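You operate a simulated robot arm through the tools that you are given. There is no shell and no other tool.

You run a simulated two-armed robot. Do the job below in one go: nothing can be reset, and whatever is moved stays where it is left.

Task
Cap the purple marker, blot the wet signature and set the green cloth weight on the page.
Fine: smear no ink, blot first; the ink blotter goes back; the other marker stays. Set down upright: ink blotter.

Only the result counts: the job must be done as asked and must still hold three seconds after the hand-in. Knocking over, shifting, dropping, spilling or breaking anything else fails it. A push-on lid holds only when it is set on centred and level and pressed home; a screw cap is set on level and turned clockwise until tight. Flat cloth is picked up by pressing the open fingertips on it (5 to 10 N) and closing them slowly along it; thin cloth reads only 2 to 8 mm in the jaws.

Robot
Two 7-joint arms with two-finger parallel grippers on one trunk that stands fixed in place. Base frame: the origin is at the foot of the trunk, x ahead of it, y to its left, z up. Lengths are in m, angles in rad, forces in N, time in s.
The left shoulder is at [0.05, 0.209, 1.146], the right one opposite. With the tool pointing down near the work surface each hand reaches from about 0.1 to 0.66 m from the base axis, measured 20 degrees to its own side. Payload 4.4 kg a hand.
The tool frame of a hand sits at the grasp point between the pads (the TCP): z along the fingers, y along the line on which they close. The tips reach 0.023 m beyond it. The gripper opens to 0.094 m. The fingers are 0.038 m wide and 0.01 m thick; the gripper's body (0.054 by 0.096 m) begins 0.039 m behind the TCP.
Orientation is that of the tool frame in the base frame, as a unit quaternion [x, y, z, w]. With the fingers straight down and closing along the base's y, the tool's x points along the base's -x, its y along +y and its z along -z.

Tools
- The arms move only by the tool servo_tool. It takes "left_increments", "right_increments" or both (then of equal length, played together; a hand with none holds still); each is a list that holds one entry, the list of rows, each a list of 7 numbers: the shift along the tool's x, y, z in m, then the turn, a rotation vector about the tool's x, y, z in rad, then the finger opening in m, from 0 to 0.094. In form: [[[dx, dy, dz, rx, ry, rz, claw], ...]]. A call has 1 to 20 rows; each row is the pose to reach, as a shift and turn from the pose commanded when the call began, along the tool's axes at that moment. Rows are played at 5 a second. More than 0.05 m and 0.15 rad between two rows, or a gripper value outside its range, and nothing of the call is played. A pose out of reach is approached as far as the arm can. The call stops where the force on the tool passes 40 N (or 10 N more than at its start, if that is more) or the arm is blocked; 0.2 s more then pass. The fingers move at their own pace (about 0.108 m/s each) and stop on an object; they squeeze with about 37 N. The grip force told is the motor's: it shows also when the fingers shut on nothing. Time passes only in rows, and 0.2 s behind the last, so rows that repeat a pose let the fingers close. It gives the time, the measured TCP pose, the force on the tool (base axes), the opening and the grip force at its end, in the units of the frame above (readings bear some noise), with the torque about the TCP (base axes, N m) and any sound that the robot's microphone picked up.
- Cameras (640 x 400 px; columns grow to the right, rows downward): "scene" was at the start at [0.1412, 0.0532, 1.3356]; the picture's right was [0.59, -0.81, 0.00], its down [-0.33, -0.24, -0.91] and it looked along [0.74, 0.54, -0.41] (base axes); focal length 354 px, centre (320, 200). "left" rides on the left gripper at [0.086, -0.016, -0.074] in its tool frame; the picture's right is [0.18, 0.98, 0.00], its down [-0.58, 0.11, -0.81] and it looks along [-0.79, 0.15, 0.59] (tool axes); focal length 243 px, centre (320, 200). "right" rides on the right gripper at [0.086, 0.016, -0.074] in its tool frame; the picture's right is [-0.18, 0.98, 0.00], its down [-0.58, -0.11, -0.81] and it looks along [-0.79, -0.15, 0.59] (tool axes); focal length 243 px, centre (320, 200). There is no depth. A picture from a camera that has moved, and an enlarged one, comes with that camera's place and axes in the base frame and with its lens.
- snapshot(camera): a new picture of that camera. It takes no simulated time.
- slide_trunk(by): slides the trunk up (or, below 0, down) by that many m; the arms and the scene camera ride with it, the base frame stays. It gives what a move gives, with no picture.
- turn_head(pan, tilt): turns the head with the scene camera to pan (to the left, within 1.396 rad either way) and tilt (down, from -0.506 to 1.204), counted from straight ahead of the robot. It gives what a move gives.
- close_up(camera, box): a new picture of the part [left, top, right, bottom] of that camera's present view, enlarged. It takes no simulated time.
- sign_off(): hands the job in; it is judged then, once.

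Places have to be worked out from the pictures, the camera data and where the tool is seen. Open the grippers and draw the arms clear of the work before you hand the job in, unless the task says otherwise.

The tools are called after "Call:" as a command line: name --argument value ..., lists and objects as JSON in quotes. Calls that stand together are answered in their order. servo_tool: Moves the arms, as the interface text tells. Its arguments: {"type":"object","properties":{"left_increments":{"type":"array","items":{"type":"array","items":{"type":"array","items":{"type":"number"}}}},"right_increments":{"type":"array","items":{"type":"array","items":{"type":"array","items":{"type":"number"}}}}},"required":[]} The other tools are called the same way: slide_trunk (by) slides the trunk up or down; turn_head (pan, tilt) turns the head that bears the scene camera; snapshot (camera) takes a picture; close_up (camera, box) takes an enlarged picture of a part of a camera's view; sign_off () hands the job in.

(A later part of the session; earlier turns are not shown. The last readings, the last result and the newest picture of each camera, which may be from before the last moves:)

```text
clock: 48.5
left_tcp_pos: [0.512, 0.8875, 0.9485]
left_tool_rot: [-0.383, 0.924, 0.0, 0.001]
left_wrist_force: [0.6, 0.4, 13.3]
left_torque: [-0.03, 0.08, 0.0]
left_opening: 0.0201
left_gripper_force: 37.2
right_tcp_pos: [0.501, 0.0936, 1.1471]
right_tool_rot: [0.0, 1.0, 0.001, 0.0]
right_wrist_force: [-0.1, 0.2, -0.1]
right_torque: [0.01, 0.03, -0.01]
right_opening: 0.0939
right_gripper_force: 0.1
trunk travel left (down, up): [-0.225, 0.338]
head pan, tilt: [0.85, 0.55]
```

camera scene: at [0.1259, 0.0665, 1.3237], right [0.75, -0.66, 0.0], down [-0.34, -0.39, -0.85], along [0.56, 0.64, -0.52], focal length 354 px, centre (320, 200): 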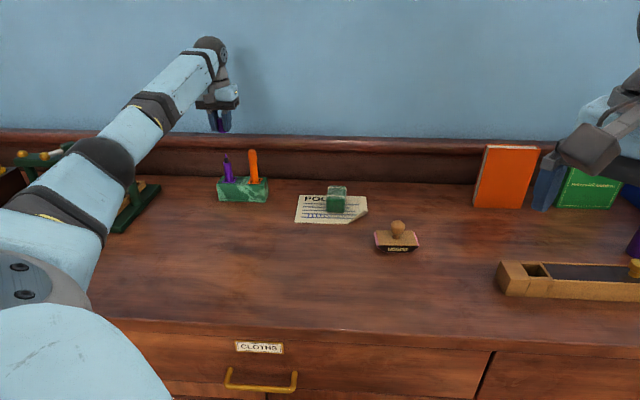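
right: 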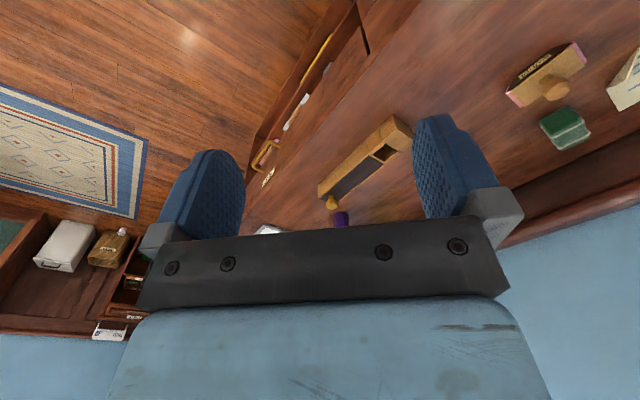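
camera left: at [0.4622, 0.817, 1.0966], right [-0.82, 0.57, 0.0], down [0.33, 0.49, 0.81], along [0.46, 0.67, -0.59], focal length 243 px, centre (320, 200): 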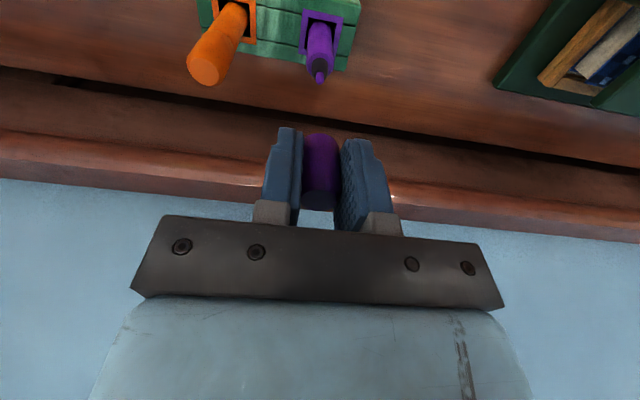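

Still touching at the same height. I press a little harder here to read the contact offset from the torque with better signal.

Call:
servo_tool --left_increments '[[[0, 0, 0.001, 0, 0, 0, 0.0], [0, 0, 0.002, 0, 0, 0, 0.0], [0, 0, 0.003, 0, 0, 0, 0.0], [0, 0, 0.003, 0, 0, 0, 0.0]]]'

Call:
close_up --camera "scene" --box '[210, 135, 250, 165]'

Call:
close_up --camera "left" --box '[290, 105, 350, 150]'

```text
clock: 49.5
left_tcp_pos: [0.5097, 0.8859, 0.9477]
left_tool_rot: [-0.383, 0.924, 0.001, 0.002]
left_wrist_force: [-0.8, -0.8, 19.8]
left_torque: [-0.01, 0.11, 0.02]
left_opening: 0.02
left_gripper_force: 37.1
right_tcp_pos: [0.5008, 0.0927, 1.1466]
right_tool_rot: [0.0, 1.0, 0.002, 0.001]
right_wrist_force: [-0.5, 0.9, -0.8]
right_torque: [0.01, 0.01, 0.02]
right_opening: 0.094
right_gripper_force: 0.0
trunk travel left (down, up): [-0.225, 0.338]
head pan, tilt: [0.85, 0.55]
```

```text
13.33 times, centred on (230, 150) of scene
camera zoom: at [0.1239, 0.063, 1.3243], right [0.75, -0.66, 0.0], down [-0.34, -0.39, -0.85], along [0.56, 0.64, -0.52], focal length 4719 px, centre (1520, 867)
```

zoom: 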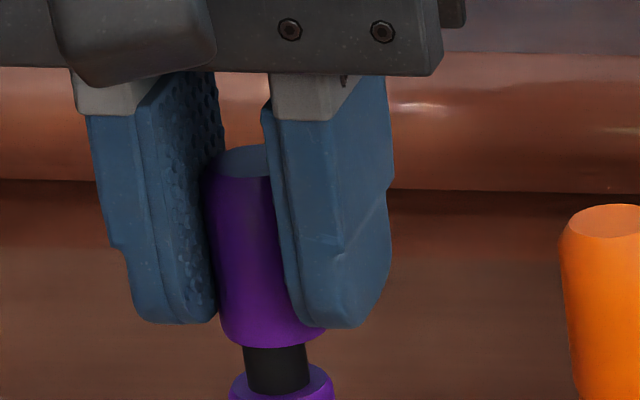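

```text
8.89 times, centred on (320, 128) of left
camera zoom: at [0.4597, 0.8128, 1.0224], right [-0.82, 0.57, 0.0], down [0.33, 0.49, 0.81], along [0.46, 0.67, -0.59], focal length 2157 px, centre (320, 844)
```

zoom: 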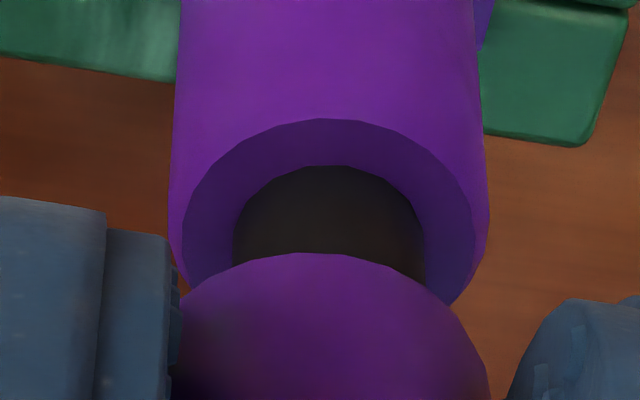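

The marker wobbles a little in its holder, so I need a finer view of the gap between cap rim and neck. I take stronger close-ups from both cameras.

Call:
close_up --camera "scene" --box '[220, 152, 240, 172]'

Call:
close_up --camera "left" --box '[285, 60, 365, 145]'

```text
16.00 times, centred on (230, 162) of scene
camera zoom: at [0.1239, 0.063, 1.3243], right [0.75, -0.66, 0.0], down [-0.34, -0.39, -0.85], along [0.56, 0.64, -0.52], focal length 5663 px, centre (1760, 808)
```

zoom: 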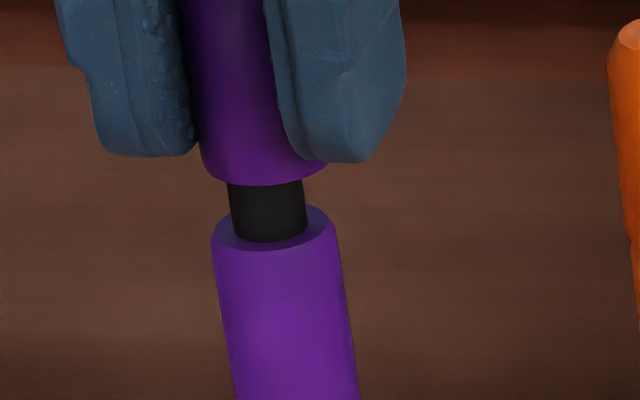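

```text
4.71 times, centred on (325, 102) of left
camera zoom: at [0.4597, 0.8128, 1.0224], right [-0.82, 0.57, 0.0], down [0.33, 0.49, 0.81], along [0.46, 0.67, -0.59], focal length 1142 px, centre (296, 659)
```

zoom: 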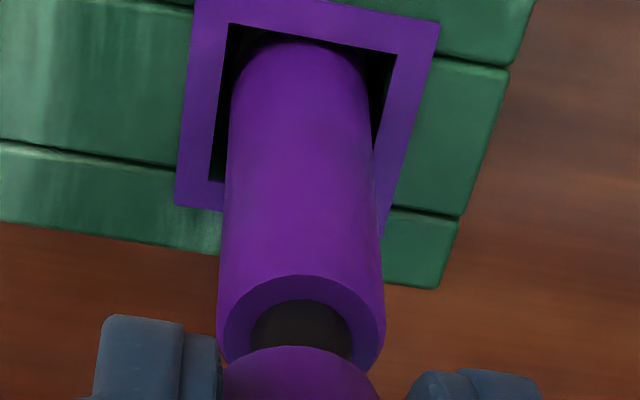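

Combining the two views, the marker axis is about 1.3 mm nearer to me than the cap axis (under load). I lift off, shift 1.3 mm toward the robot, and try again with light pressure.

Call:
servo_tool --left_increments '[[[0, 0, -0.003, 0, 0, 0, 0.0], [0, 0, -0.007, 0, 0, 0, 0.0], [0.0013, 0.0003, -0.007, 0, 0, 0, 0.0], [0.0013, 0.0003, -0.007, 0, 0, 0, 0.0], [0.0013, 0.0003, -0.003, 0, 0, 0, 0.0], [0.0013, 0.0003, -0.001, 0, 0, 0, 0.0], [0.0013, 0.0003, 0.001, 0, 0, 0, 0.0], [0.0013, 0.0003, 0.001, 0, 0, 0, 0.0]]]'

Call:
close_up --camera "scene" --box '[220, 152, 240, 172]'

Call:
close_up --camera "left" --box '[290, 105, 350, 150]'

```text
clock: 51.4
left_tcp_pos: [0.5075, 0.8854, 0.9473]
left_tool_rot: [-0.382, 0.924, 0.0, 0.003]
left_wrist_force: [0.3, -0.6, 26.4]
left_torque: [-0.02, 0.14, 0.03]
left_opening: 0.0202
left_gripper_force: 37.3
right_tcp_pos: [0.5009, 0.0923, 1.1472]
right_tool_rot: [0.0, 1.0, 0.001, 0.001]
right_wrist_force: [0.3, 0.1, 0.5]
right_torque: [-0.01, -0.01, 0.01]
right_opening: 0.0939
right_gripper_force: 0.1
trunk travel left (down, up): [-0.225, 0.338]
head pan, tilt: [0.85, 0.55]
```

```text
16.00 times, centred on (230, 162) of scene
camera zoom: at [0.1235, 0.0623, 1.3245], right [0.75, -0.66, 0.0], down [-0.34, -0.39, -0.85], along [0.56, 0.64, -0.52], focal length 5663 px, centre (1760, 808)
```

zoom: 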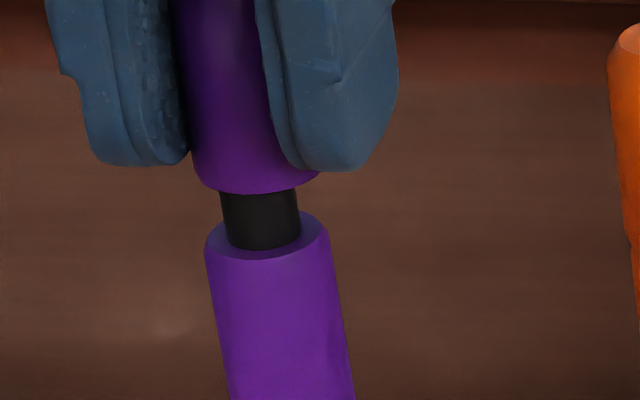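

```text
8.89 times, centred on (320, 128) of left
camera zoom: at [0.4576, 0.812, 1.0221], right [-0.83, 0.56, 0.0], down [0.33, 0.48, 0.81], along [0.46, 0.67, -0.59], focal length 2157 px, centre (320, 844)
```

zoom: 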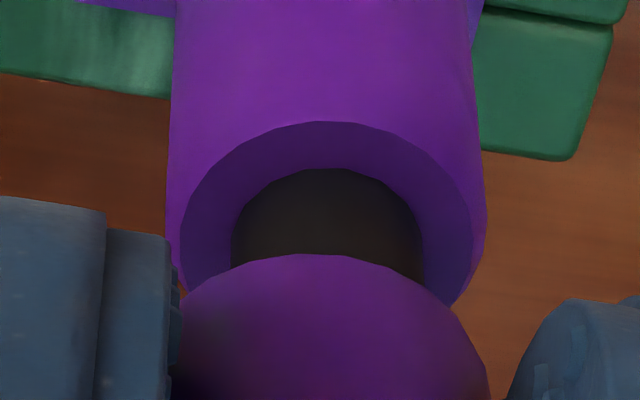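

The marker is being dragged along by the cap because my trunk sways back a few millimetres under load. I lift the cap fully clear of the nib and re-measure everything unloaded.

Call:
servo_tool --left_increments '[[[0, 0, -0.004, 0, 0, 0, 0.0], [0, 0, -0.008, 0, 0, 0, 0.0], [0, 0, -0.016, 0, 0, 0, 0.0], [0, 0, -0.026, 0, 0, 0, 0.0], [0, 0, -0.032, 0, 0, 0, 0.0], [0, 0, -0.032, 0, 0, 0, 0.0]]]'

Call:
close_up --camera "scene" --box '[205, 135, 265, 195]'

Call:
close_up --camera "left" --box '[260, 40, 380, 220]'

Call:
close_up --camera "scene" --box '[212, 142, 242, 172]'

Call:
close_up --camera "left" --box '[290, 85, 350, 140]'

```text
clock: 52.8
left_tcp_pos: [0.511, 0.8873, 0.974]
left_tool_rot: [-0.383, 0.924, 0.0, 0.0]
left_wrist_force: [-0.7, 0.8, 0.5]
left_torque: [0.0, -0.02, 0.0]
left_opening: 0.02
left_gripper_force: 37.5
right_tcp_pos: [0.5022, 0.0954, 1.146]
right_tool_rot: [0.001, 1.0, 0.0, 0.0]
right_wrist_force: [-0.3, -0.1, 0.5]
right_torque: [0.01, -0.02, 0.01]
right_opening: 0.094
right_gripper_force: 0.0
trunk travel left (down, up): [-0.225, 0.338]
head pan, tilt: [0.85, 0.55]
```

```text
6.67 times, centred on (235, 165) of scene
camera zoom: at [0.1258, 0.0664, 1.3238], right [0.75, -0.66, 0.0], down [-0.34, -0.39, -0.85], along [0.56, 0.64, -0.52], focal length 2360 px, centre (887, 433)
```

zoom: 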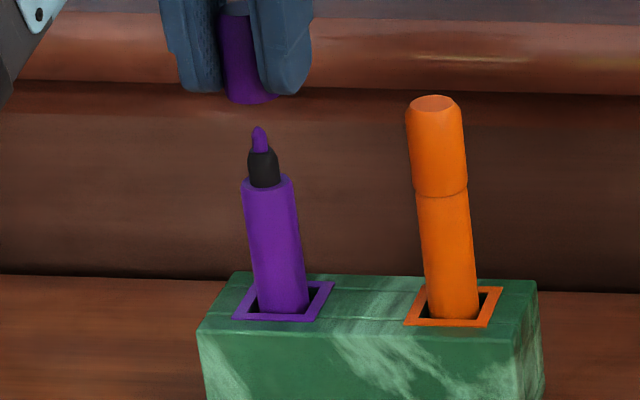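

```text
2.22 times, centred on (320, 130) of left
camera zoom: at [0.4605, 0.8148, 1.0492], right [-0.82, 0.57, 0.0], down [0.33, 0.49, 0.81], along [0.46, 0.67, -0.59], focal length 539 px, centre (320, 356)
```

zoom: 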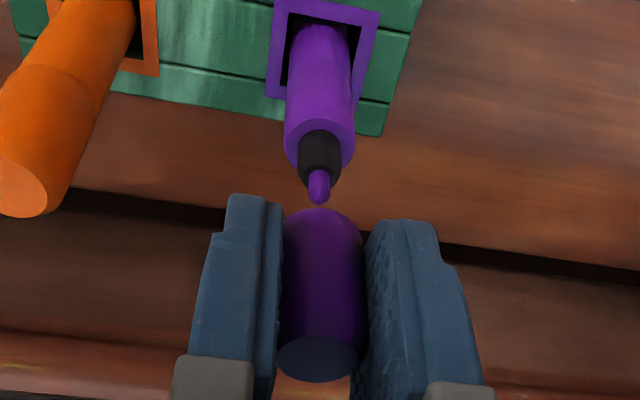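

```text
13.33 times, centred on (227, 157) of scene
camera zoom: at [0.1258, 0.0664, 1.3238], right [0.75, -0.66, 0.0], down [-0.34, -0.39, -0.85], along [0.56, 0.64, -0.52], focal length 4719 px, centre (1560, 773)
```

zoom: 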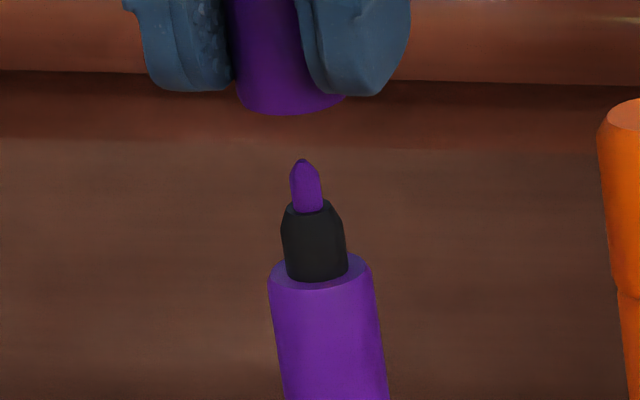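

```text
7.27 times, centred on (320, 112) of left
camera zoom: at [0.4605, 0.8148, 1.0492], right [-0.82, 0.57, 0.0], down [0.33, 0.49, 0.81], along [0.46, 0.67, -0.59], focal length 1764 px, centre (320, 836)
```

zoom: 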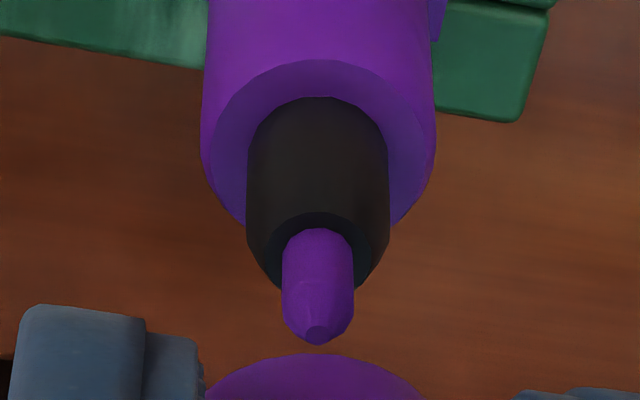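

Now I see the details: a tight neck of 12 mm diameter with a chamfered top, and the nib leaning about 1 mm toward me relative to the cap. I shift 1 mm toward the robot and lower gently, using the force at a set height to judge the fit.

Call:
servo_tool --left_increments '[[[0.001, 0, 0.004, 0, 0, 0, 0.0], [0.001, 0, 0.012, 0, 0, 0, 0.0], [0.001, 0, 0.019, 0, 0, 0, 0.0], [0.001, 0, 0.023, 0, 0, 0, 0.0], [0.001, 0, 0.025, 0, 0, 0, 0.0], [0.001, 0, 0.0265, 0, 0, 0, 0.0], [0.001, 0, 0.0265, 0, 0, 0, 0.0]]]'

Call:
close_up --camera "scene" --box '[212, 142, 242, 172]'

Call:
close_up --camera "left" --box '[290, 95, 350, 150]'

```text
clock: 54.4
left_tcp_pos: [0.5084, 0.8875, 0.9479]
left_tool_rot: [-0.383, 0.924, 0.0, 0.0]
left_wrist_force: [0.1, -0.5, 6.4]
left_torque: [-0.04, -0.05, 0.01]
left_opening: 0.02
left_gripper_force: 37.2
right_tcp_pos: [0.5023, 0.0948, 1.1476]
right_tool_rot: [0.0, 1.0, 0.0, 0.0]
right_wrist_force: [0.4, 0.2, -0.2]
right_torque: [0.0, 0.02, 0.0]
right_opening: 0.0941
right_gripper_force: 0.1
trunk travel left (down, up): [-0.225, 0.338]
head pan, tilt: [0.85, 0.55]
```

```text
13.33 times, centred on (227, 157) of scene
camera zoom: at [0.1253, 0.0655, 1.324], right [0.75, -0.66, 0.0], down [-0.34, -0.39, -0.85], along [0.56, 0.64, -0.52], focal length 4719 px, centre (1560, 773)
```

zoom: 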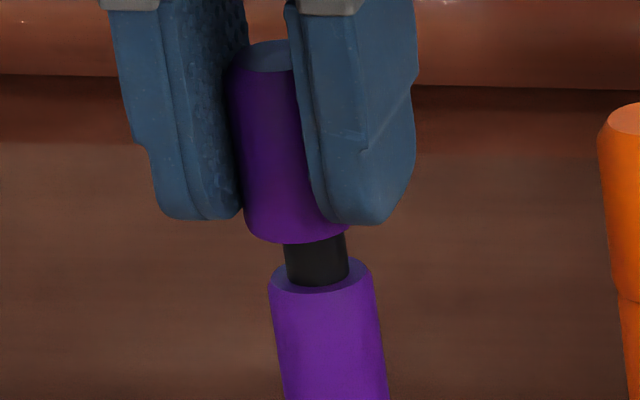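

```text
7.27 times, centred on (320, 122) of left
camera zoom: at [0.4576, 0.8145, 1.023], right [-0.82, 0.57, 0.0], down [0.33, 0.49, 0.81], along [0.46, 0.67, -0.59], focal length 1764 px, centre (320, 764)
```

zoom: 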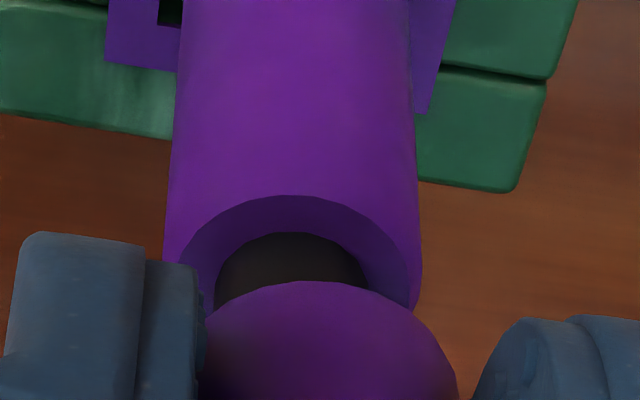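

The arm drifted about 2 mm to the left in this descent, so its settling matters. I raise slightly off contact and hold still for a while to see where it settles.

Call:
servo_tool --left_increments '[[[0, 0, -0.004, 0, 0, 0, 0.0], [0, 0, -0.004, 0, 0, 0, 0.0], [0, 0, -0.004, 0, 0, 0, 0.0], [0, 0, -0.004, 0, 0, 0, 0.0], [0, 0, -0.004, 0, 0, 0, 0.0], [0, 0, -0.004, 0, 0, 0, 0.0]]]'

Call:
close_up --camera "left" --box '[290, 95, 350, 150]'

Call:
close_up --camera "scene" --box '[212, 142, 242, 172]'

```text
clock: 55.8
left_tcp_pos: [0.5085, 0.8875, 0.9511]
left_tool_rot: [-0.383, 0.924, 0.0, 0.0]
left_wrist_force: [-0.5, 0.7, 0.1]
left_torque: [0.02, 0.0, 0.0]
left_opening: 0.02
left_gripper_force: 36.8
right_tcp_pos: [0.5026, 0.0946, 1.1465]
right_tool_rot: [0.0, 1.0, -0.001, 0.001]
right_wrist_force: [0.4, 0.2, 0.5]
right_torque: [0.03, 0.0, 0.02]
right_opening: 0.0941
right_gripper_force: 0.0
trunk travel left (down, up): [-0.225, 0.338]
head pan, tilt: [0.85, 0.55]
```

```text
7.27 times, centred on (320, 122) of left
camera zoom: at [0.4578, 0.8145, 1.026], right [-0.82, 0.57, 0.0], down [0.33, 0.49, 0.81], along [0.46, 0.67, -0.59], focal length 1764 px, centre (320, 764)
```

zoom: 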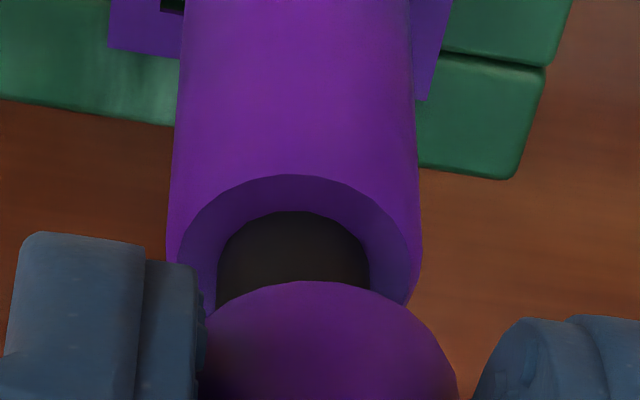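

```text
13.33 times, centred on (227, 157) of scene
camera zoom: at [0.1258, 0.0663, 1.3238], right [0.75, -0.66, 0.0], down [-0.34, -0.39, -0.85], along [0.56, 0.64, -0.52], focal length 4719 px, centre (1560, 773)
```

zoom: 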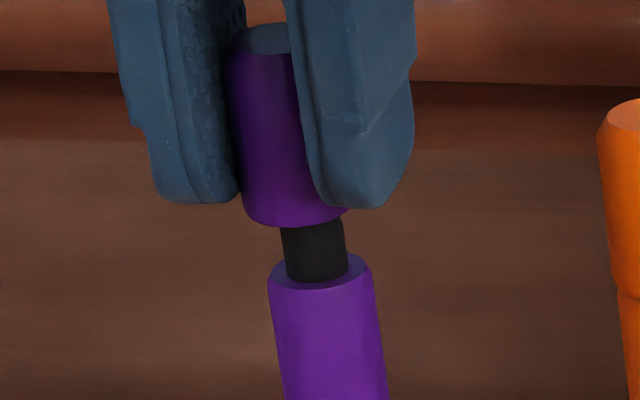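

It holds that offset steadily, so I will servo visually at this height, with the nib inside the cap. I zoom in on the rim arc to measure the sideways offset.

Call:
close_up --camera "left" --box '[304, 118, 340, 142]'

Call:
close_up --camera "scene" --box '[222, 150, 238, 166]'

```text
16.00 times, centred on (322, 130) of left
camera zoom: at [0.4578, 0.8145, 1.026], right [-0.82, 0.57, 0.0], down [0.33, 0.49, 0.81], along [0.46, 0.67, -0.59], focal length 3882 px, centre (288, 1320)
```

zoom: 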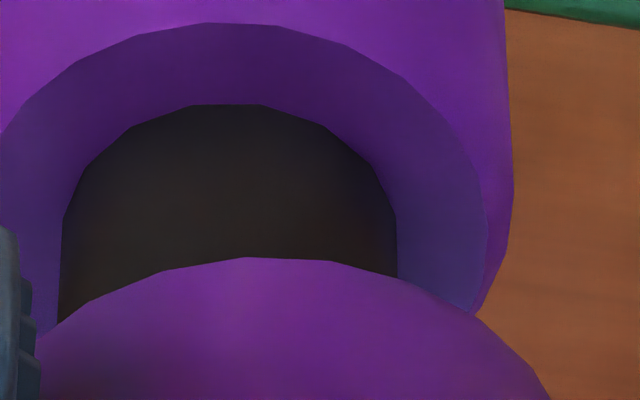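

```text
16.00 times, centred on (230, 158) of scene
camera zoom: at [0.1258, 0.0663, 1.3238], right [0.75, -0.66, 0.0], down [-0.34, -0.39, -0.85], along [0.56, 0.64, -0.52], focal length 5663 px, centre (1760, 872)
```

zoom: 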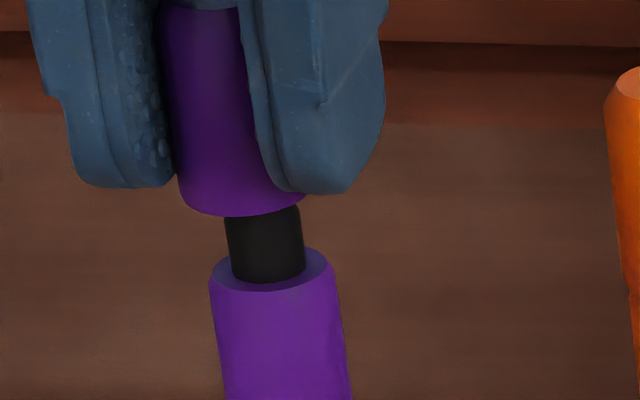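

The cap sits about 1.5–2.4 mm too far left (−e1) of the neck and about right in depth. I shift 1.9 mm to the right at this height and look again.

Call:
servo_tool --left_increments '[[[0, -0.001, 0, 0, 0, 0, 0.0], [0, -0.0019, 0, 0, 0, 0, 0.0], [0, -0.0019, 0, 0, 0, 0, 0.0], [0, -0.0019, 0, 0, 0, 0, 0.0]]]'

Call:
close_up --camera "left" --box '[304, 118, 340, 142]'

Call:
close_up --camera "scene" --box '[222, 150, 238, 166]'

```text
clock: 56.8
left_tcp_pos: [0.5109, 0.8852, 0.9501]
left_tool_rot: [-0.383, 0.924, 0.0, 0.0]
left_wrist_force: [-0.2, -0.1, -0.3]
left_torque: [0.0, 0.0, 0.03]
left_opening: 0.0199
left_gripper_force: 37.3
right_tcp_pos: [0.5021, 0.096, 1.146]
right_tool_rot: [0.0, 1.0, 0.0, 0.0]
right_wrist_force: [0.4, -0.9, 0.0]
right_torque: [-0.01, 0.02, 0.02]
right_opening: 0.0941
right_gripper_force: 0.0
trunk travel left (down, up): [-0.225, 0.338]
head pan, tilt: [0.85, 0.55]
```

```text
16.00 times, centred on (322, 130) of left
camera zoom: at [0.4604, 0.8135, 1.0257], right [-0.82, 0.57, 0.0], down [0.33, 0.49, 0.81], along [0.46, 0.67, -0.59], focal length 3882 px, centre (288, 1320)
```

zoom: 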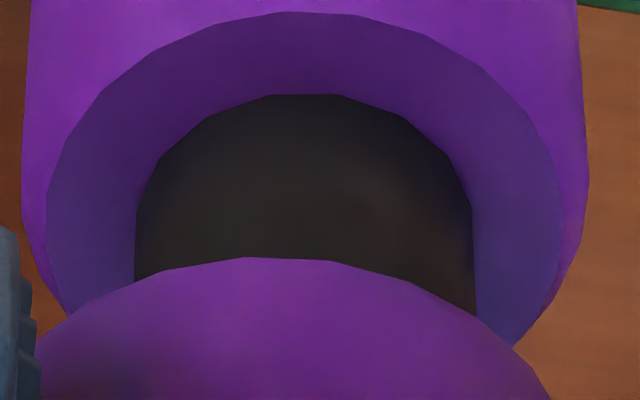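

```text
16.00 times, centred on (230, 158) of scene
camera zoom: at [0.1258, 0.0664, 1.3238], right [0.75, -0.66, 0.0], down [-0.34, -0.39, -0.85], along [0.56, 0.64, -0.52], focal length 5663 px, centre (1760, 872)
```

zoom: 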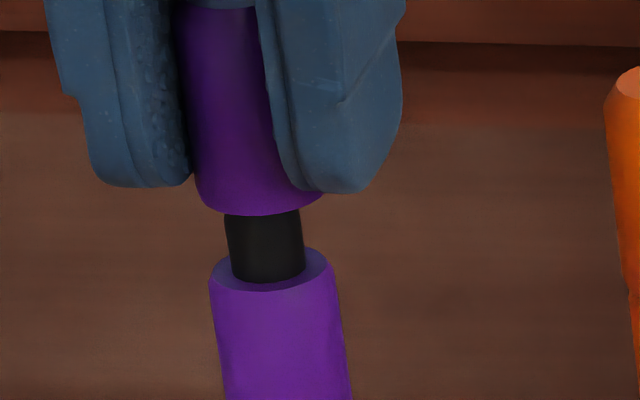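

It moved somewhat further than commanded: now the neck is about 1 mm left (−e1) of the cap, and depth agrees within about 0.5 mm. I nudge 0.9 mm back and re-check.

Call:
servo_tool --left_increments '[[[0, 0.0009, 0, 0, 0, 0, 0.0], [0, 0.0009, 0, 0, 0, 0, 0.0], [0, 0.0009, 0, 0, 0, 0, 0.0]]]'

Call:
close_up --camera "left" --box '[304, 118, 340, 142]'

Call:
close_up --camera "scene" --box '[222, 150, 238, 166]'

```text
clock: 57.5
left_tcp_pos: [0.5108, 0.8854, 0.9497]
left_tool_rot: [-0.382, 0.924, 0.0, 0.0]
left_wrist_force: [-0.6, -0.2, 0.6]
left_torque: [-0.04, -0.01, 0.02]
left_opening: 0.0202
left_gripper_force: 36.3
right_tcp_pos: [0.5025, 0.0959, 1.1459]
right_tool_rot: [0.0, 1.0, 0.0, 0.0]
right_wrist_force: [0.1, 0.4, 0.5]
right_torque: [-0.03, 0.0, 0.0]
right_opening: 0.094
right_gripper_force: 0.0
trunk travel left (down, up): [-0.225, 0.338]
head pan, tilt: [0.85, 0.55]
```

```text
16.00 times, centred on (322, 130) of left
camera zoom: at [0.46, 0.8135, 1.0253], right [-0.82, 0.57, 0.0], down [0.33, 0.49, 0.81], along [0.46, 0.67, -0.59], focal length 3882 px, centre (288, 1320)
```

zoom: 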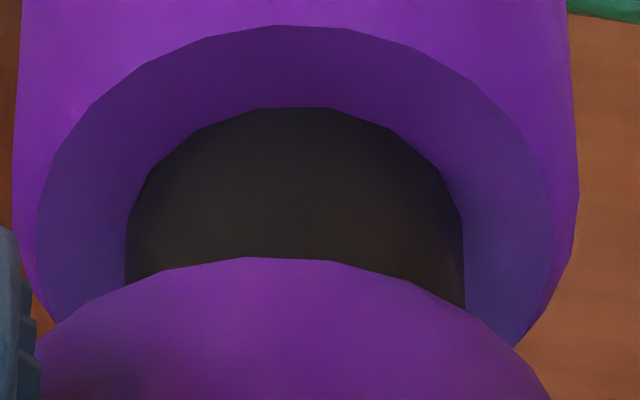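

```text
16.00 times, centred on (230, 158) of scene
camera zoom: at [0.1258, 0.0664, 1.3238], right [0.75, -0.66, 0.0], down [-0.34, -0.39, -0.85], along [0.56, 0.64, -0.52], focal length 5663 px, centre (1760, 872)
```

zoom: 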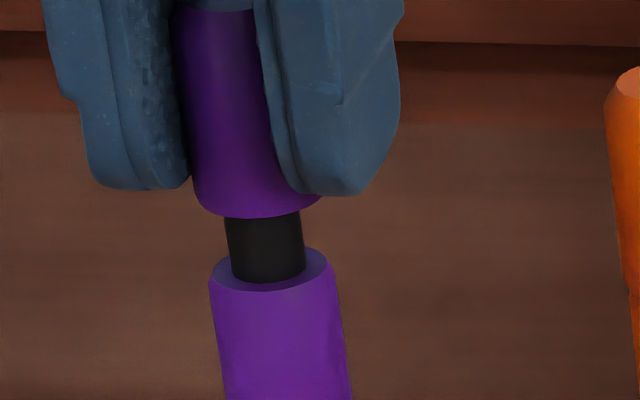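

The fit is tight and I cannot see the cap's bore from here, so I will check it: I raise the cap above head height to look up into its open end. First straight up, then back toward me and up.

Call:
servo_tool --left_increments '[[[0, 0, -0.03, 0, 0, 0, 0.0], [0, 0, -0.07, 0, 0, 0, 0.0], [0, 0, -0.11, 0, 0, 0, 0.0], [0, 0, -0.15, 0, 0, 0, 0.0], [0.025, -0.0174, -0.182, 0, 0, 0, 0.0], [0.05, -0.035, -0.214, 0, 0, 0, 0.0], [0.075, -0.052, -0.246, 0, 0, 0, 0.0], [0.1, -0.07, -0.278, 0, 0, 0, 0.0], [0.125, -0.087, -0.31, 0, 0, 0, 0.0], [0.15, -0.104, -0.342, 0, 0, 0, 0.0], [0.175, -0.122, -0.374, 0, 0, 0, 0.0], [0.2, -0.139, -0.406, 0, 0, 0, 0.0], [0.225, -0.157, -0.438, 0, 0, 0, 0.0], [0.25, -0.174, -0.47, 0, 0, 0, 0.0], [0.279, -0.194, -0.5, 0, 0, 0, 0.0], [0.279, -0.194, -0.5, 0, 0, 0, 0.0]]]'

Call:
turn_head --pan 0.95 --tilt -0.3

Call:
snapshot --camera "scene"

```text
clock: 61.0
left_tcp_pos: [0.4726, 0.5482, 1.4428]
left_tool_rot: [-0.383, 0.924, -0.001, 0.0]
left_wrist_force: [1.0, 0.1, -0.6]
left_torque: [-0.01, -0.04, -0.01]
left_opening: 0.0201
left_gripper_force: 37.2
left hand out of reach, approached as far as the arm can: row 13, 14, 15, 16
right_tcp_pos: [0.5015, 0.0968, 1.1456]
right_tool_rot: [0.0, 1.0, 0.0, 0.0]
right_wrist_force: [0.1, 0.1, -0.7]
right_torque: [-0.02, -0.01, 0.0]
right_opening: 0.0941
right_gripper_force: 0.0
trunk travel left (down, up): [-0.225, 0.338]
head pan, tilt: [0.85, 0.55]
```

```text
clock: 62.1
left_tcp_pos: [0.472, 0.5464, 1.4444]
left_tool_rot: [-0.383, 0.924, 0.0, 0.0]
left_wrist_force: [-0.1, 0.2, 0.2]
left_torque: [-0.01, -0.03, -0.03]
left_opening: 0.0201
left_gripper_force: 36.7
right_tcp_pos: [0.5023, 0.0956, 1.1457]
right_tool_rot: [0.001, 1.0, 0.0, 0.0]
right_wrist_force: [0.4, 0.5, -0.2]
right_torque: [-0.02, -0.04, -0.04]
right_opening: 0.094
right_gripper_force: 0.1
trunk travel left (down, up): [-0.225, 0.338]
head pan, tilt: [0.949, -0.3]
```

```text
taken
camera scene: at [0.1123, 0.0627, 1.3999], right [0.81, -0.58, 0.0], down [0.17, 0.24, -0.96], along [0.56, 0.78, 0.29], focal length 354 px, centre (320, 200)
```

scene: 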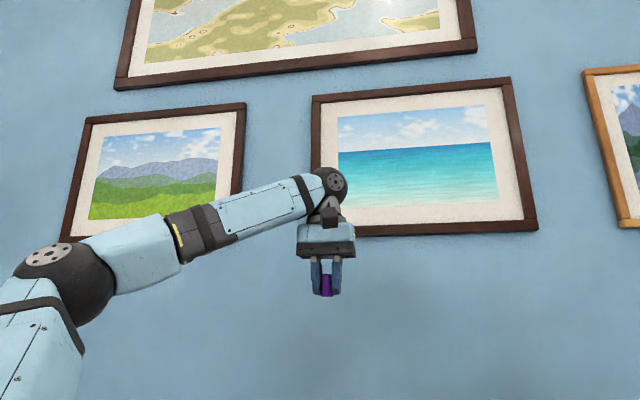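

The view is level, not from below, so instead I bring the hand closer and tilt the fingers about 1.2 rad toward the head camera to look into the cap.

Call:
servo_tool --left_increments '[[[0.0176, -0.005, 0.025, 0, 0.14, 0, 0.0], [0.0352, -0.01, 0.05, 0, 0.28, 0, 0.0], [0.0528, -0.015, 0.075, 0, 0.42, 0, 0.0], [0.0704, -0.02, 0.1, 0, 0.56, 0, 0.0], [0.088, -0.025, 0.125, 0, 0.7, 0, 0.0], [0.1056, -0.03, 0.15, 0, 0.84, 0, 0.0], [0.1231, -0.035, 0.175, 0, 0.98, 0, 0.0], [0.1407, -0.0403, 0.2, 0, 1.12, 0, 0.0], [0.1407, -0.0403, 0.2, 0, 1.2, 0, 0.0], [0.1407, -0.0403, 0.2, 0, 1.2, 0, 0.0]]]'

Call:
turn_head --pan 0.92 --tilt 0.25

Call:
snapshot --camera "scene"

```text
clock: 64.5
left_tcp_pos: [0.36, 0.4125, 1.344]
left_tool_rot: [-0.282, 0.834, -0.261, -0.396]
left_wrist_force: [-0.3, -0.3, 0.3]
left_torque: [0.05, 0.03, -0.03]
left_opening: 0.02
left_gripper_force: 36.8
left hand out of reach, approached as far as the arm can: row 1, 2, 3, 4, 5, 9, 10
right_tcp_pos: [0.5041, 0.0955, 1.1455]
right_tool_rot: [0.0, 1.0, 0.0, -0.001]
right_wrist_force: [-0.2, -0.4, -0.8]
right_torque: [0.02, 0.04, 0.01]
right_opening: 0.0939
right_gripper_force: 0.0
trunk travel left (down, up): [-0.225, 0.338]
head pan, tilt: [0.949, -0.3]
stopped in row 10 (left hand): the arm was blocked; the commanded pose is now the measured one
```

```text
clock: 65.5
left_tcp_pos: [0.3583, 0.4121, 1.3449]
left_tool_rot: [-0.281, 0.834, -0.261, -0.397]
left_wrist_force: [-0.3, 1.0, -0.9]
left_torque: [0.0, 0.0, -0.02]
left_opening: 0.0199
left_gripper_force: 37.2
right_tcp_pos: [0.5017, 0.0944, 1.1455]
right_tool_rot: [0.0, 1.0, 0.0, 0.0]
right_wrist_force: [0.7, 0.0, 0.0]
right_torque: [-0.01, 0.04, 0.03]
right_opening: 0.0938
right_gripper_force: 0.2
trunk travel left (down, up): [-0.225, 0.338]
head pan, tilt: [0.92, 0.25]
```

```text
taken
camera scene: at [0.1231, 0.0731, 1.3516], right [0.8, -0.61, 0.0], down [-0.15, -0.2, -0.97], along [0.59, 0.77, -0.25], focal length 354 px, centre (320, 200)
```

scene: 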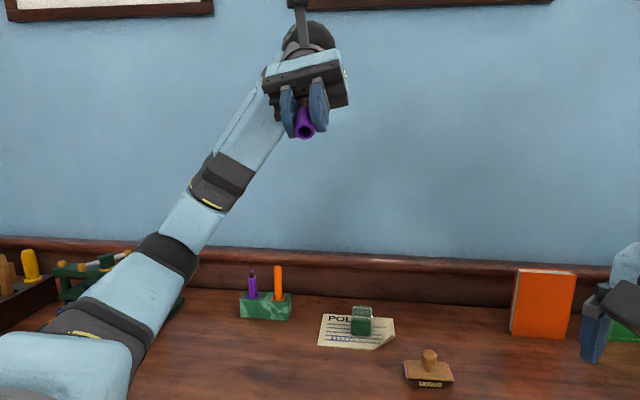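

Now the open end of the cap faces the camera. I zoom in on it.

Call:
close_up --camera "scene" --box '[290, 100, 322, 148]'

Call:
close_up --camera "scene" --box '[235, 255, 295, 325]'

```text
8.33 times, centred on (306, 124) of scene
camera zoom: at [0.1231, 0.0731, 1.3516], right [0.8, -0.61, 0.0], down [-0.15, -0.2, -0.97], along [0.59, 0.77, -0.25], focal length 2950 px, centre (437, 833)
```

zoom: 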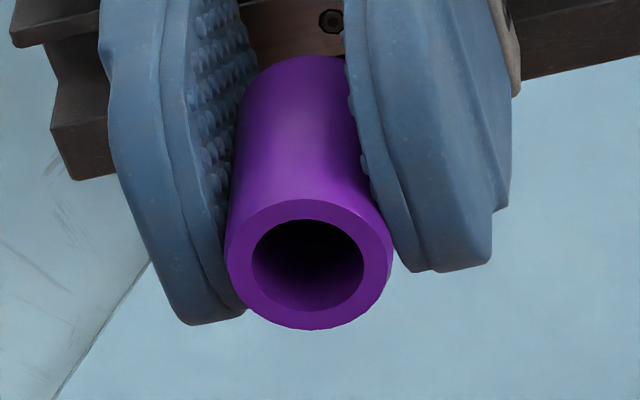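

```text
5.71 times, centred on (265, 290) of scene
camera zoom: at [0.1231, 0.0731, 1.3516], right [0.8, -0.61, 0.0], down [-0.15, -0.2, -0.97], along [0.59, 0.77, -0.25], focal length 2023 px, centre (634, -314)
```

zoom: 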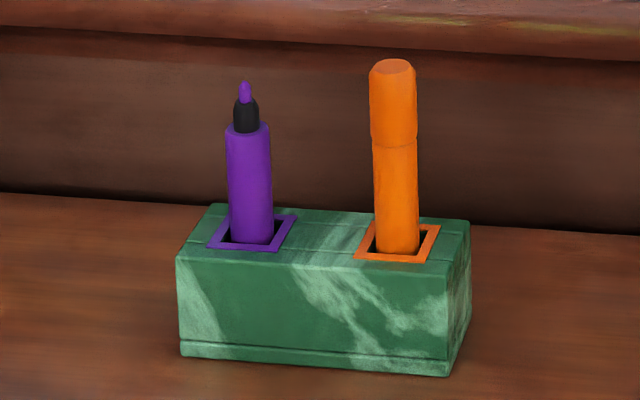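

The bore is hollow with radius about 7.2 mm, against a neck of about 6.1 mm, so I have about 1 mm clearance all round. The torque readings fit a plain 1.6 mm depth error in the first try. I rotate the hand back to vertical while moving back out.

Call:
servo_tool --left_increments '[[[-0.01765, 0.0099, -0.00705, -0.02326, -0.12169, -0.01554, 0.0], [-0.0353, 0.0198, -0.0141, -0.04653, -0.24338, -0.03108, 0.0], [-0.05295, 0.0297, -0.02115, -0.06979, -0.36506, -0.04661, 0.0], [-0.0706, 0.0396, -0.0282, -0.09305, -0.48675, -0.06215, 0.0], [-0.08825, 0.0495, -0.03525, -0.11631, -0.60844, -0.07769, 0.0], [-0.1059, 0.0594, -0.0423, -0.13958, -0.73013, -0.09323, 0.0], [-0.12355, 0.0693, -0.04935, -0.16284, -0.85181, -0.10876, 0.0], [-0.1412, 0.0792, -0.0564, -0.1861, -0.9735, -0.1243, 0.0], [-0.1412, 0.0792, -0.0564, -0.1861, -0.9735, -0.1243, 0.0]]]'

Call:
turn_head --pan 0.85 --tilt 0.55

Call:
snapshot --camera "left"

Call:
snapshot --camera "scene"

```text
clock: 67.5
left_tcp_pos: [0.4087, 0.5406, 1.2451]
left_tool_rot: [-0.383, 0.924, 0.001, 0.002]
left_wrist_force: [0.0, 0.5, 0.1]
left_torque: [-0.02, 0.0, 0.03]
left_opening: 0.02
left_gripper_force: 37.1
left hand out of reach, approached as far as the arm can: row 1, 2
right_tcp_pos: [0.5017, 0.0952, 1.1452]
right_tool_rot: [0.0, 1.0, 0.0, 0.0]
right_wrist_force: [0.8, 0.1, 0.6]
right_torque: [-0.02, 0.01, 0.0]
right_opening: 0.0941
right_gripper_force: 0.0
trunk travel left (down, up): [-0.225, 0.338]
head pan, tilt: [0.92, 0.25]
```

```text
clock: 68.3
left_tcp_pos: [0.4081, 0.5402, 1.2447]
left_tool_rot: [-0.382, 0.924, 0.0, 0.001]
left_wrist_force: [-0.6, -0.4, 0.4]
left_torque: [-0.01, 0.01, -0.01]
left_opening: 0.0199
left_gripper_force: 36.8
right_tcp_pos: [0.5037, 0.0958, 1.1459]
right_tool_rot: [-0.001, 1.0, 0.0, 0.0]
right_wrist_force: [0.0, -0.1, 0.1]
right_torque: [-0.02, -0.04, 0.03]
right_opening: 0.094
right_gripper_force: 0.1
trunk travel left (down, up): [-0.225, 0.338]
head pan, tilt: [0.85, 0.55]
```

```text
taken
camera left: at [0.3577, 0.4676, 1.3202], right [-0.83, 0.56, 0.0], down [0.33, 0.49, 0.81], along [0.46, 0.67, -0.59], focal length 243 px, centre (320, 200)
```

left: 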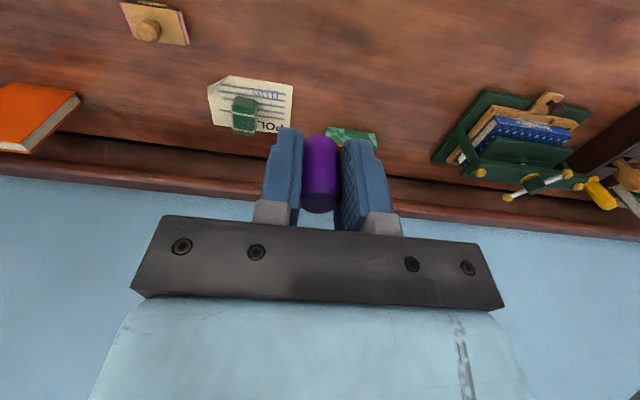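

```text
taken
camera scene: at [0.1259, 0.0665, 1.3238], right [0.75, -0.66, 0.0], down [-0.34, -0.39, -0.85], along [0.56, 0.64, -0.52], focal length 354 px, centre (320, 200)
```

scene: 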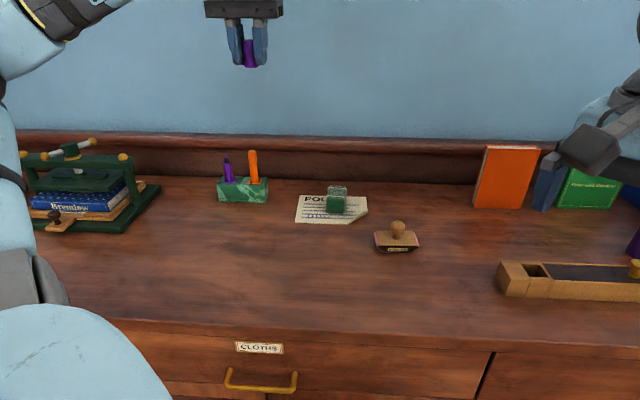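

The hand is vertical again with the cap held as before. I return above the marker to (0.5105,0.8864) at z≈1.0.

Call:
servo_tool --left_increments '[[[-0.0317, 0.0172, 0.02, 0, 0, 0, 0.0], [-0.0634, 0.0345, 0.04, 0, 0, 0, 0.0], [-0.095, 0.0517, 0.06, 0, 0, 0, 0.0], [-0.1267, 0.069, 0.08, 0, 0, 0, 0.0], [-0.1584, 0.0862, 0.1, 0, 0, 0, 0.0], [-0.1901, 0.1034, 0.12, 0, 0, 0, 0.0], [-0.2218, 0.1207, 0.14, 0, 0, 0, 0.0], [-0.2534, 0.1379, 0.16, 0, 0, 0, 0.0], [-0.2851, 0.1552, 0.18, 0, 0, 0, 0.0], [-0.3168, 0.1724, 0.2, 0, 0, 0, 0.0], [-0.3168, 0.1724, 0.23, 0, 0, 0, 0.0], [-0.3168, 0.1724, 0.245, 0, 0, 0, 0.0], [-0.3168, 0.1724, 0.245, 0, 0, 0, 0.0], [-0.3168, 0.1724, 0.245, 0, 0, 0, 0.0]]]'

Call:
close_up --camera "left" --box '[260, 30, 380, 220]'

Call:
close_up --camera "scene" --box '[205, 125, 265, 185]'

```text
clock: 71.3
left_tcp_pos: [0.5123, 0.8845, 1.0003]
left_tool_rot: [-0.383, 0.924, 0.001, 0.001]
left_wrist_force: [0.8, 0.3, 0.2]
left_torque: [0.03, 0.02, 0.01]
left_opening: 0.0201
left_gripper_force: 37.2
right_tcp_pos: [0.5017, 0.0948, 1.146]
right_tool_rot: [0.001, 1.0, 0.0, 0.0]
right_wrist_force: [0.1, -0.9, -0.1]
right_torque: [0.02, 0.03, 0.0]
right_opening: 0.0941
right_gripper_force: 0.0
trunk travel left (down, up): [-0.225, 0.338]
head pan, tilt: [0.85, 0.55]
```

```text
2.11 times, centred on (320, 125) of left
camera zoom: at [0.4619, 0.8123, 1.0753], right [-0.83, 0.56, 0.0], down [0.33, 0.49, 0.81], along [0.46, 0.67, -0.59], focal length 511 px, centre (320, 358)
```

zoom: 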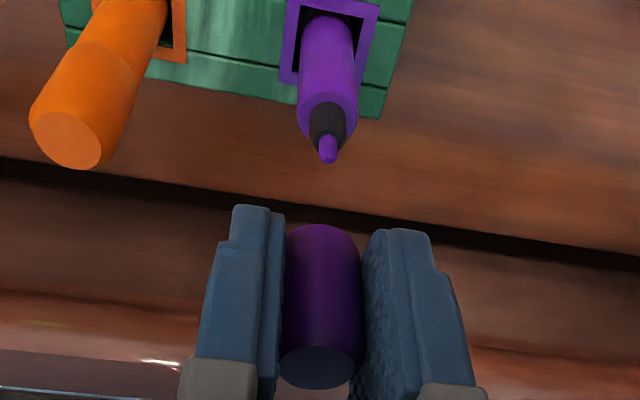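

```text
6.67 times, centred on (235, 155) of scene
camera zoom: at [0.1259, 0.0665, 1.3237], right [0.75, -0.66, 0.0], down [-0.34, -0.39, -0.85], along [0.56, 0.64, -0.52], focal length 2360 px, centre (887, 500)
```

zoom: 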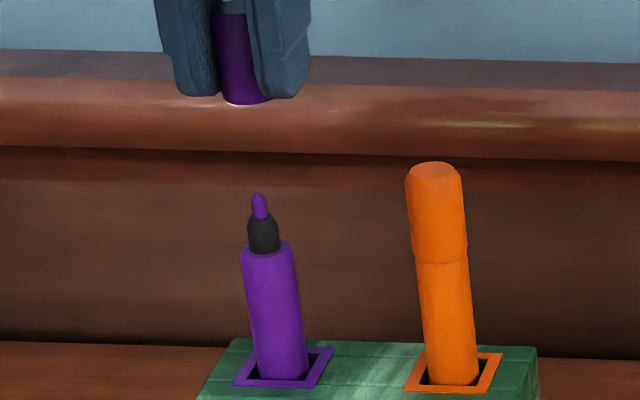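

The marker now appears about 2.6 mm left (−e1) and 1–2 mm further out than the cap. I correct by that and lower to just above the nib level for the next check.

Call:
servo_tool --left_increments '[[[-0.0005, 0.0013, 0.01, 0, 0, 0, 0.0], [-0.001, 0.0026, 0.02, 0, 0, 0, 0.0], [-0.001, 0.0026, 0.03, 0, 0, 0, 0.0], [-0.001, 0.0026, 0.03, 0, 0, 0, 0.0], [-0.001, 0.0026, 0.03, 0, 0, 0, 0.0]]]'

Call:
close_up --camera "left" --box '[290, 85, 350, 140]'

Call:
close_up --camera "scene" --box '[212, 142, 242, 172]'

```text
clock: 72.5
left_tcp_pos: [0.5099, 0.8914, 0.9713]
left_tool_rot: [-0.383, 0.924, 0.0, 0.001]
left_wrist_force: [0.3, -0.4, -0.8]
left_torque: [0.01, -0.01, -0.01]
left_opening: 0.0202
left_gripper_force: 36.7
right_tcp_pos: [0.5026, 0.0956, 1.1466]
right_tool_rot: [0.0, 1.0, 0.001, 0.0]
right_wrist_force: [0.5, -0.1, -0.4]
right_torque: [0.01, 0.02, -0.02]
right_opening: 0.094
right_gripper_force: 0.2
trunk travel left (down, up): [-0.225, 0.338]
head pan, tilt: [0.85, 0.55]
```

```text
7.27 times, centred on (320, 112) of left
camera zoom: at [0.4599, 0.8178, 1.0472], right [-0.83, 0.56, 0.0], down [0.33, 0.49, 0.81], along [0.46, 0.67, -0.59], focal length 1764 px, centre (320, 836)
```

zoom: 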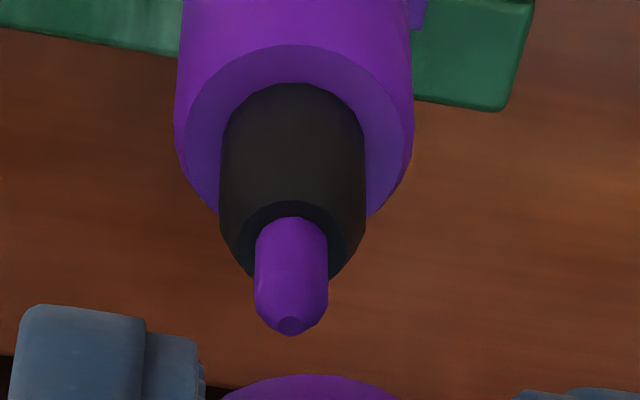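

```text
13.33 times, centred on (227, 157) of scene
camera zoom: at [0.1258, 0.0665, 1.3238], right [0.75, -0.66, 0.0], down [-0.34, -0.39, -0.85], along [0.56, 0.64, -0.52], focal length 4719 px, centre (1560, 773)
```

zoom: 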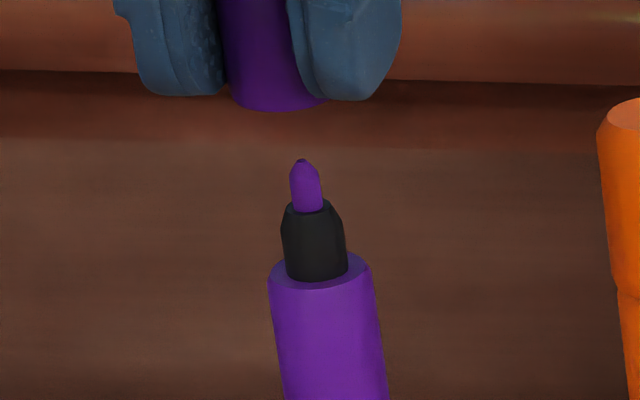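

The cap's rim sits slightly differently in this view than before the look-up, so I check how it now lies in the grip.

Call:
close_up --camera "left" --box '[270, 110, 370, 230]'

Call:
close_up --camera "scene" --box '[205, 115, 245, 155]'

```text
3.33 times, centred on (320, 170) of left
camera zoom: at [0.4599, 0.8178, 1.0472], right [-0.83, 0.56, 0.0], down [0.33, 0.49, 0.81], along [0.46, 0.67, -0.59], focal length 809 px, centre (320, 300)
```

zoom: 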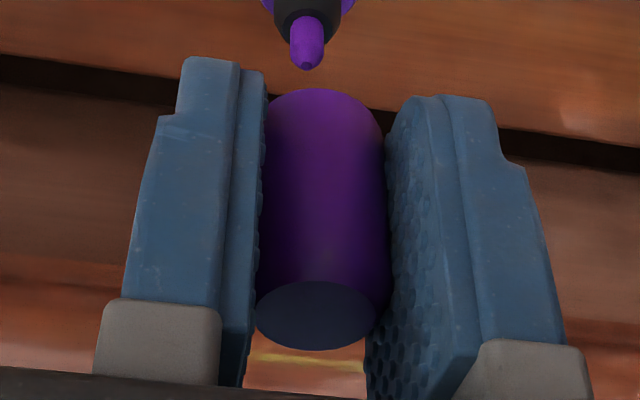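

```text
10.00 times, centred on (225, 135) of scene
camera zoom: at [0.1258, 0.0665, 1.3238], right [0.75, -0.66, 0.0], down [-0.34, -0.39, -0.85], along [0.56, 0.64, -0.52], focal length 3540 px, centre (1270, 850)
```

zoom: 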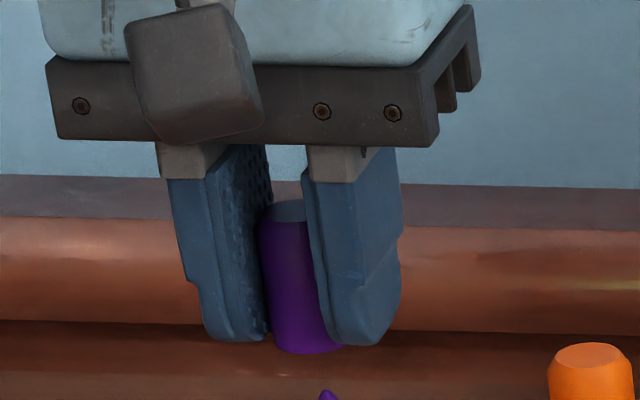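

The cap has slid about 2.5 mm up in the fingers but is still upright. Here the marker is about 2.3 mm to the right (+e1) and 2.3 mm nearer to me than the cap, so I correct both at this height.

Call:
servo_tool --left_increments '[[[0.0012, -0.0012, 0.0, 0, 0, 0, 0.0], [0.0023, -0.0023, 0.0, 0, 0, 0, 0.0], [0.0023, -0.0023, 0.0, 0, 0, 0, 0.0], [0.0023, -0.0023, 0.0, 0, 0, 0, 0.0]]]'

Call:
close_up --camera "left" --box '[290, 85, 350, 140]'

Call:
close_up --camera "scene" --box '[212, 142, 242, 172]'

```text
clock: 73.5
left_tcp_pos: [0.5116, 0.8859, 0.9721]
left_tool_rot: [-0.382, 0.924, 0.001, 0.001]
left_wrist_force: [1.1, 0.5, 0.6]
left_torque: [-0.01, 0.0, 0.01]
left_opening: 0.0202
left_gripper_force: 36.9
right_tcp_pos: [0.5023, 0.0951, 1.1472]
right_tool_rot: [-0.001, 1.0, 0.0, 0.0]
right_wrist_force: [0.3, 0.7, -0.3]
right_torque: [-0.03, 0.02, 0.01]
right_opening: 0.0941
right_gripper_force: 0.0
trunk travel left (down, up): [-0.225, 0.338]
head pan, tilt: [0.85, 0.55]
```

```text
7.27 times, centred on (320, 112) of left
camera zoom: at [0.4599, 0.8134, 1.0467], right [-0.83, 0.56, 0.0], down [0.33, 0.49, 0.81], along [0.46, 0.67, -0.59], focal length 1764 px, centre (320, 836)
```

zoom: 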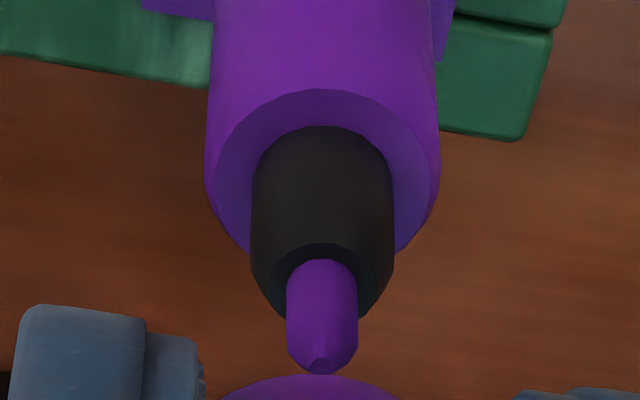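

```text
13.33 times, centred on (227, 157) of scene
camera zoom: at [0.1258, 0.0664, 1.3238], right [0.75, -0.66, 0.0], down [-0.34, -0.39, -0.85], along [0.56, 0.64, -0.52], focal length 4719 px, centre (1560, 773)
```

zoom: 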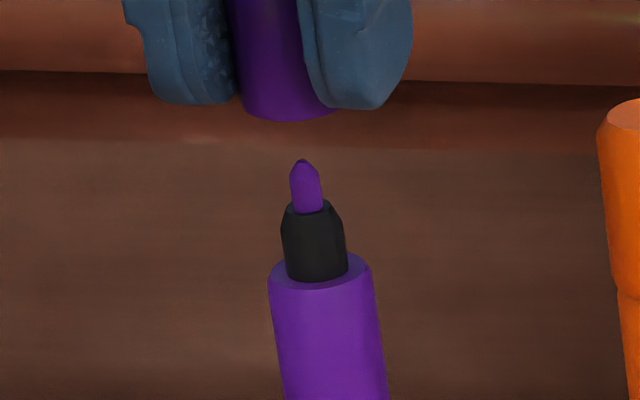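

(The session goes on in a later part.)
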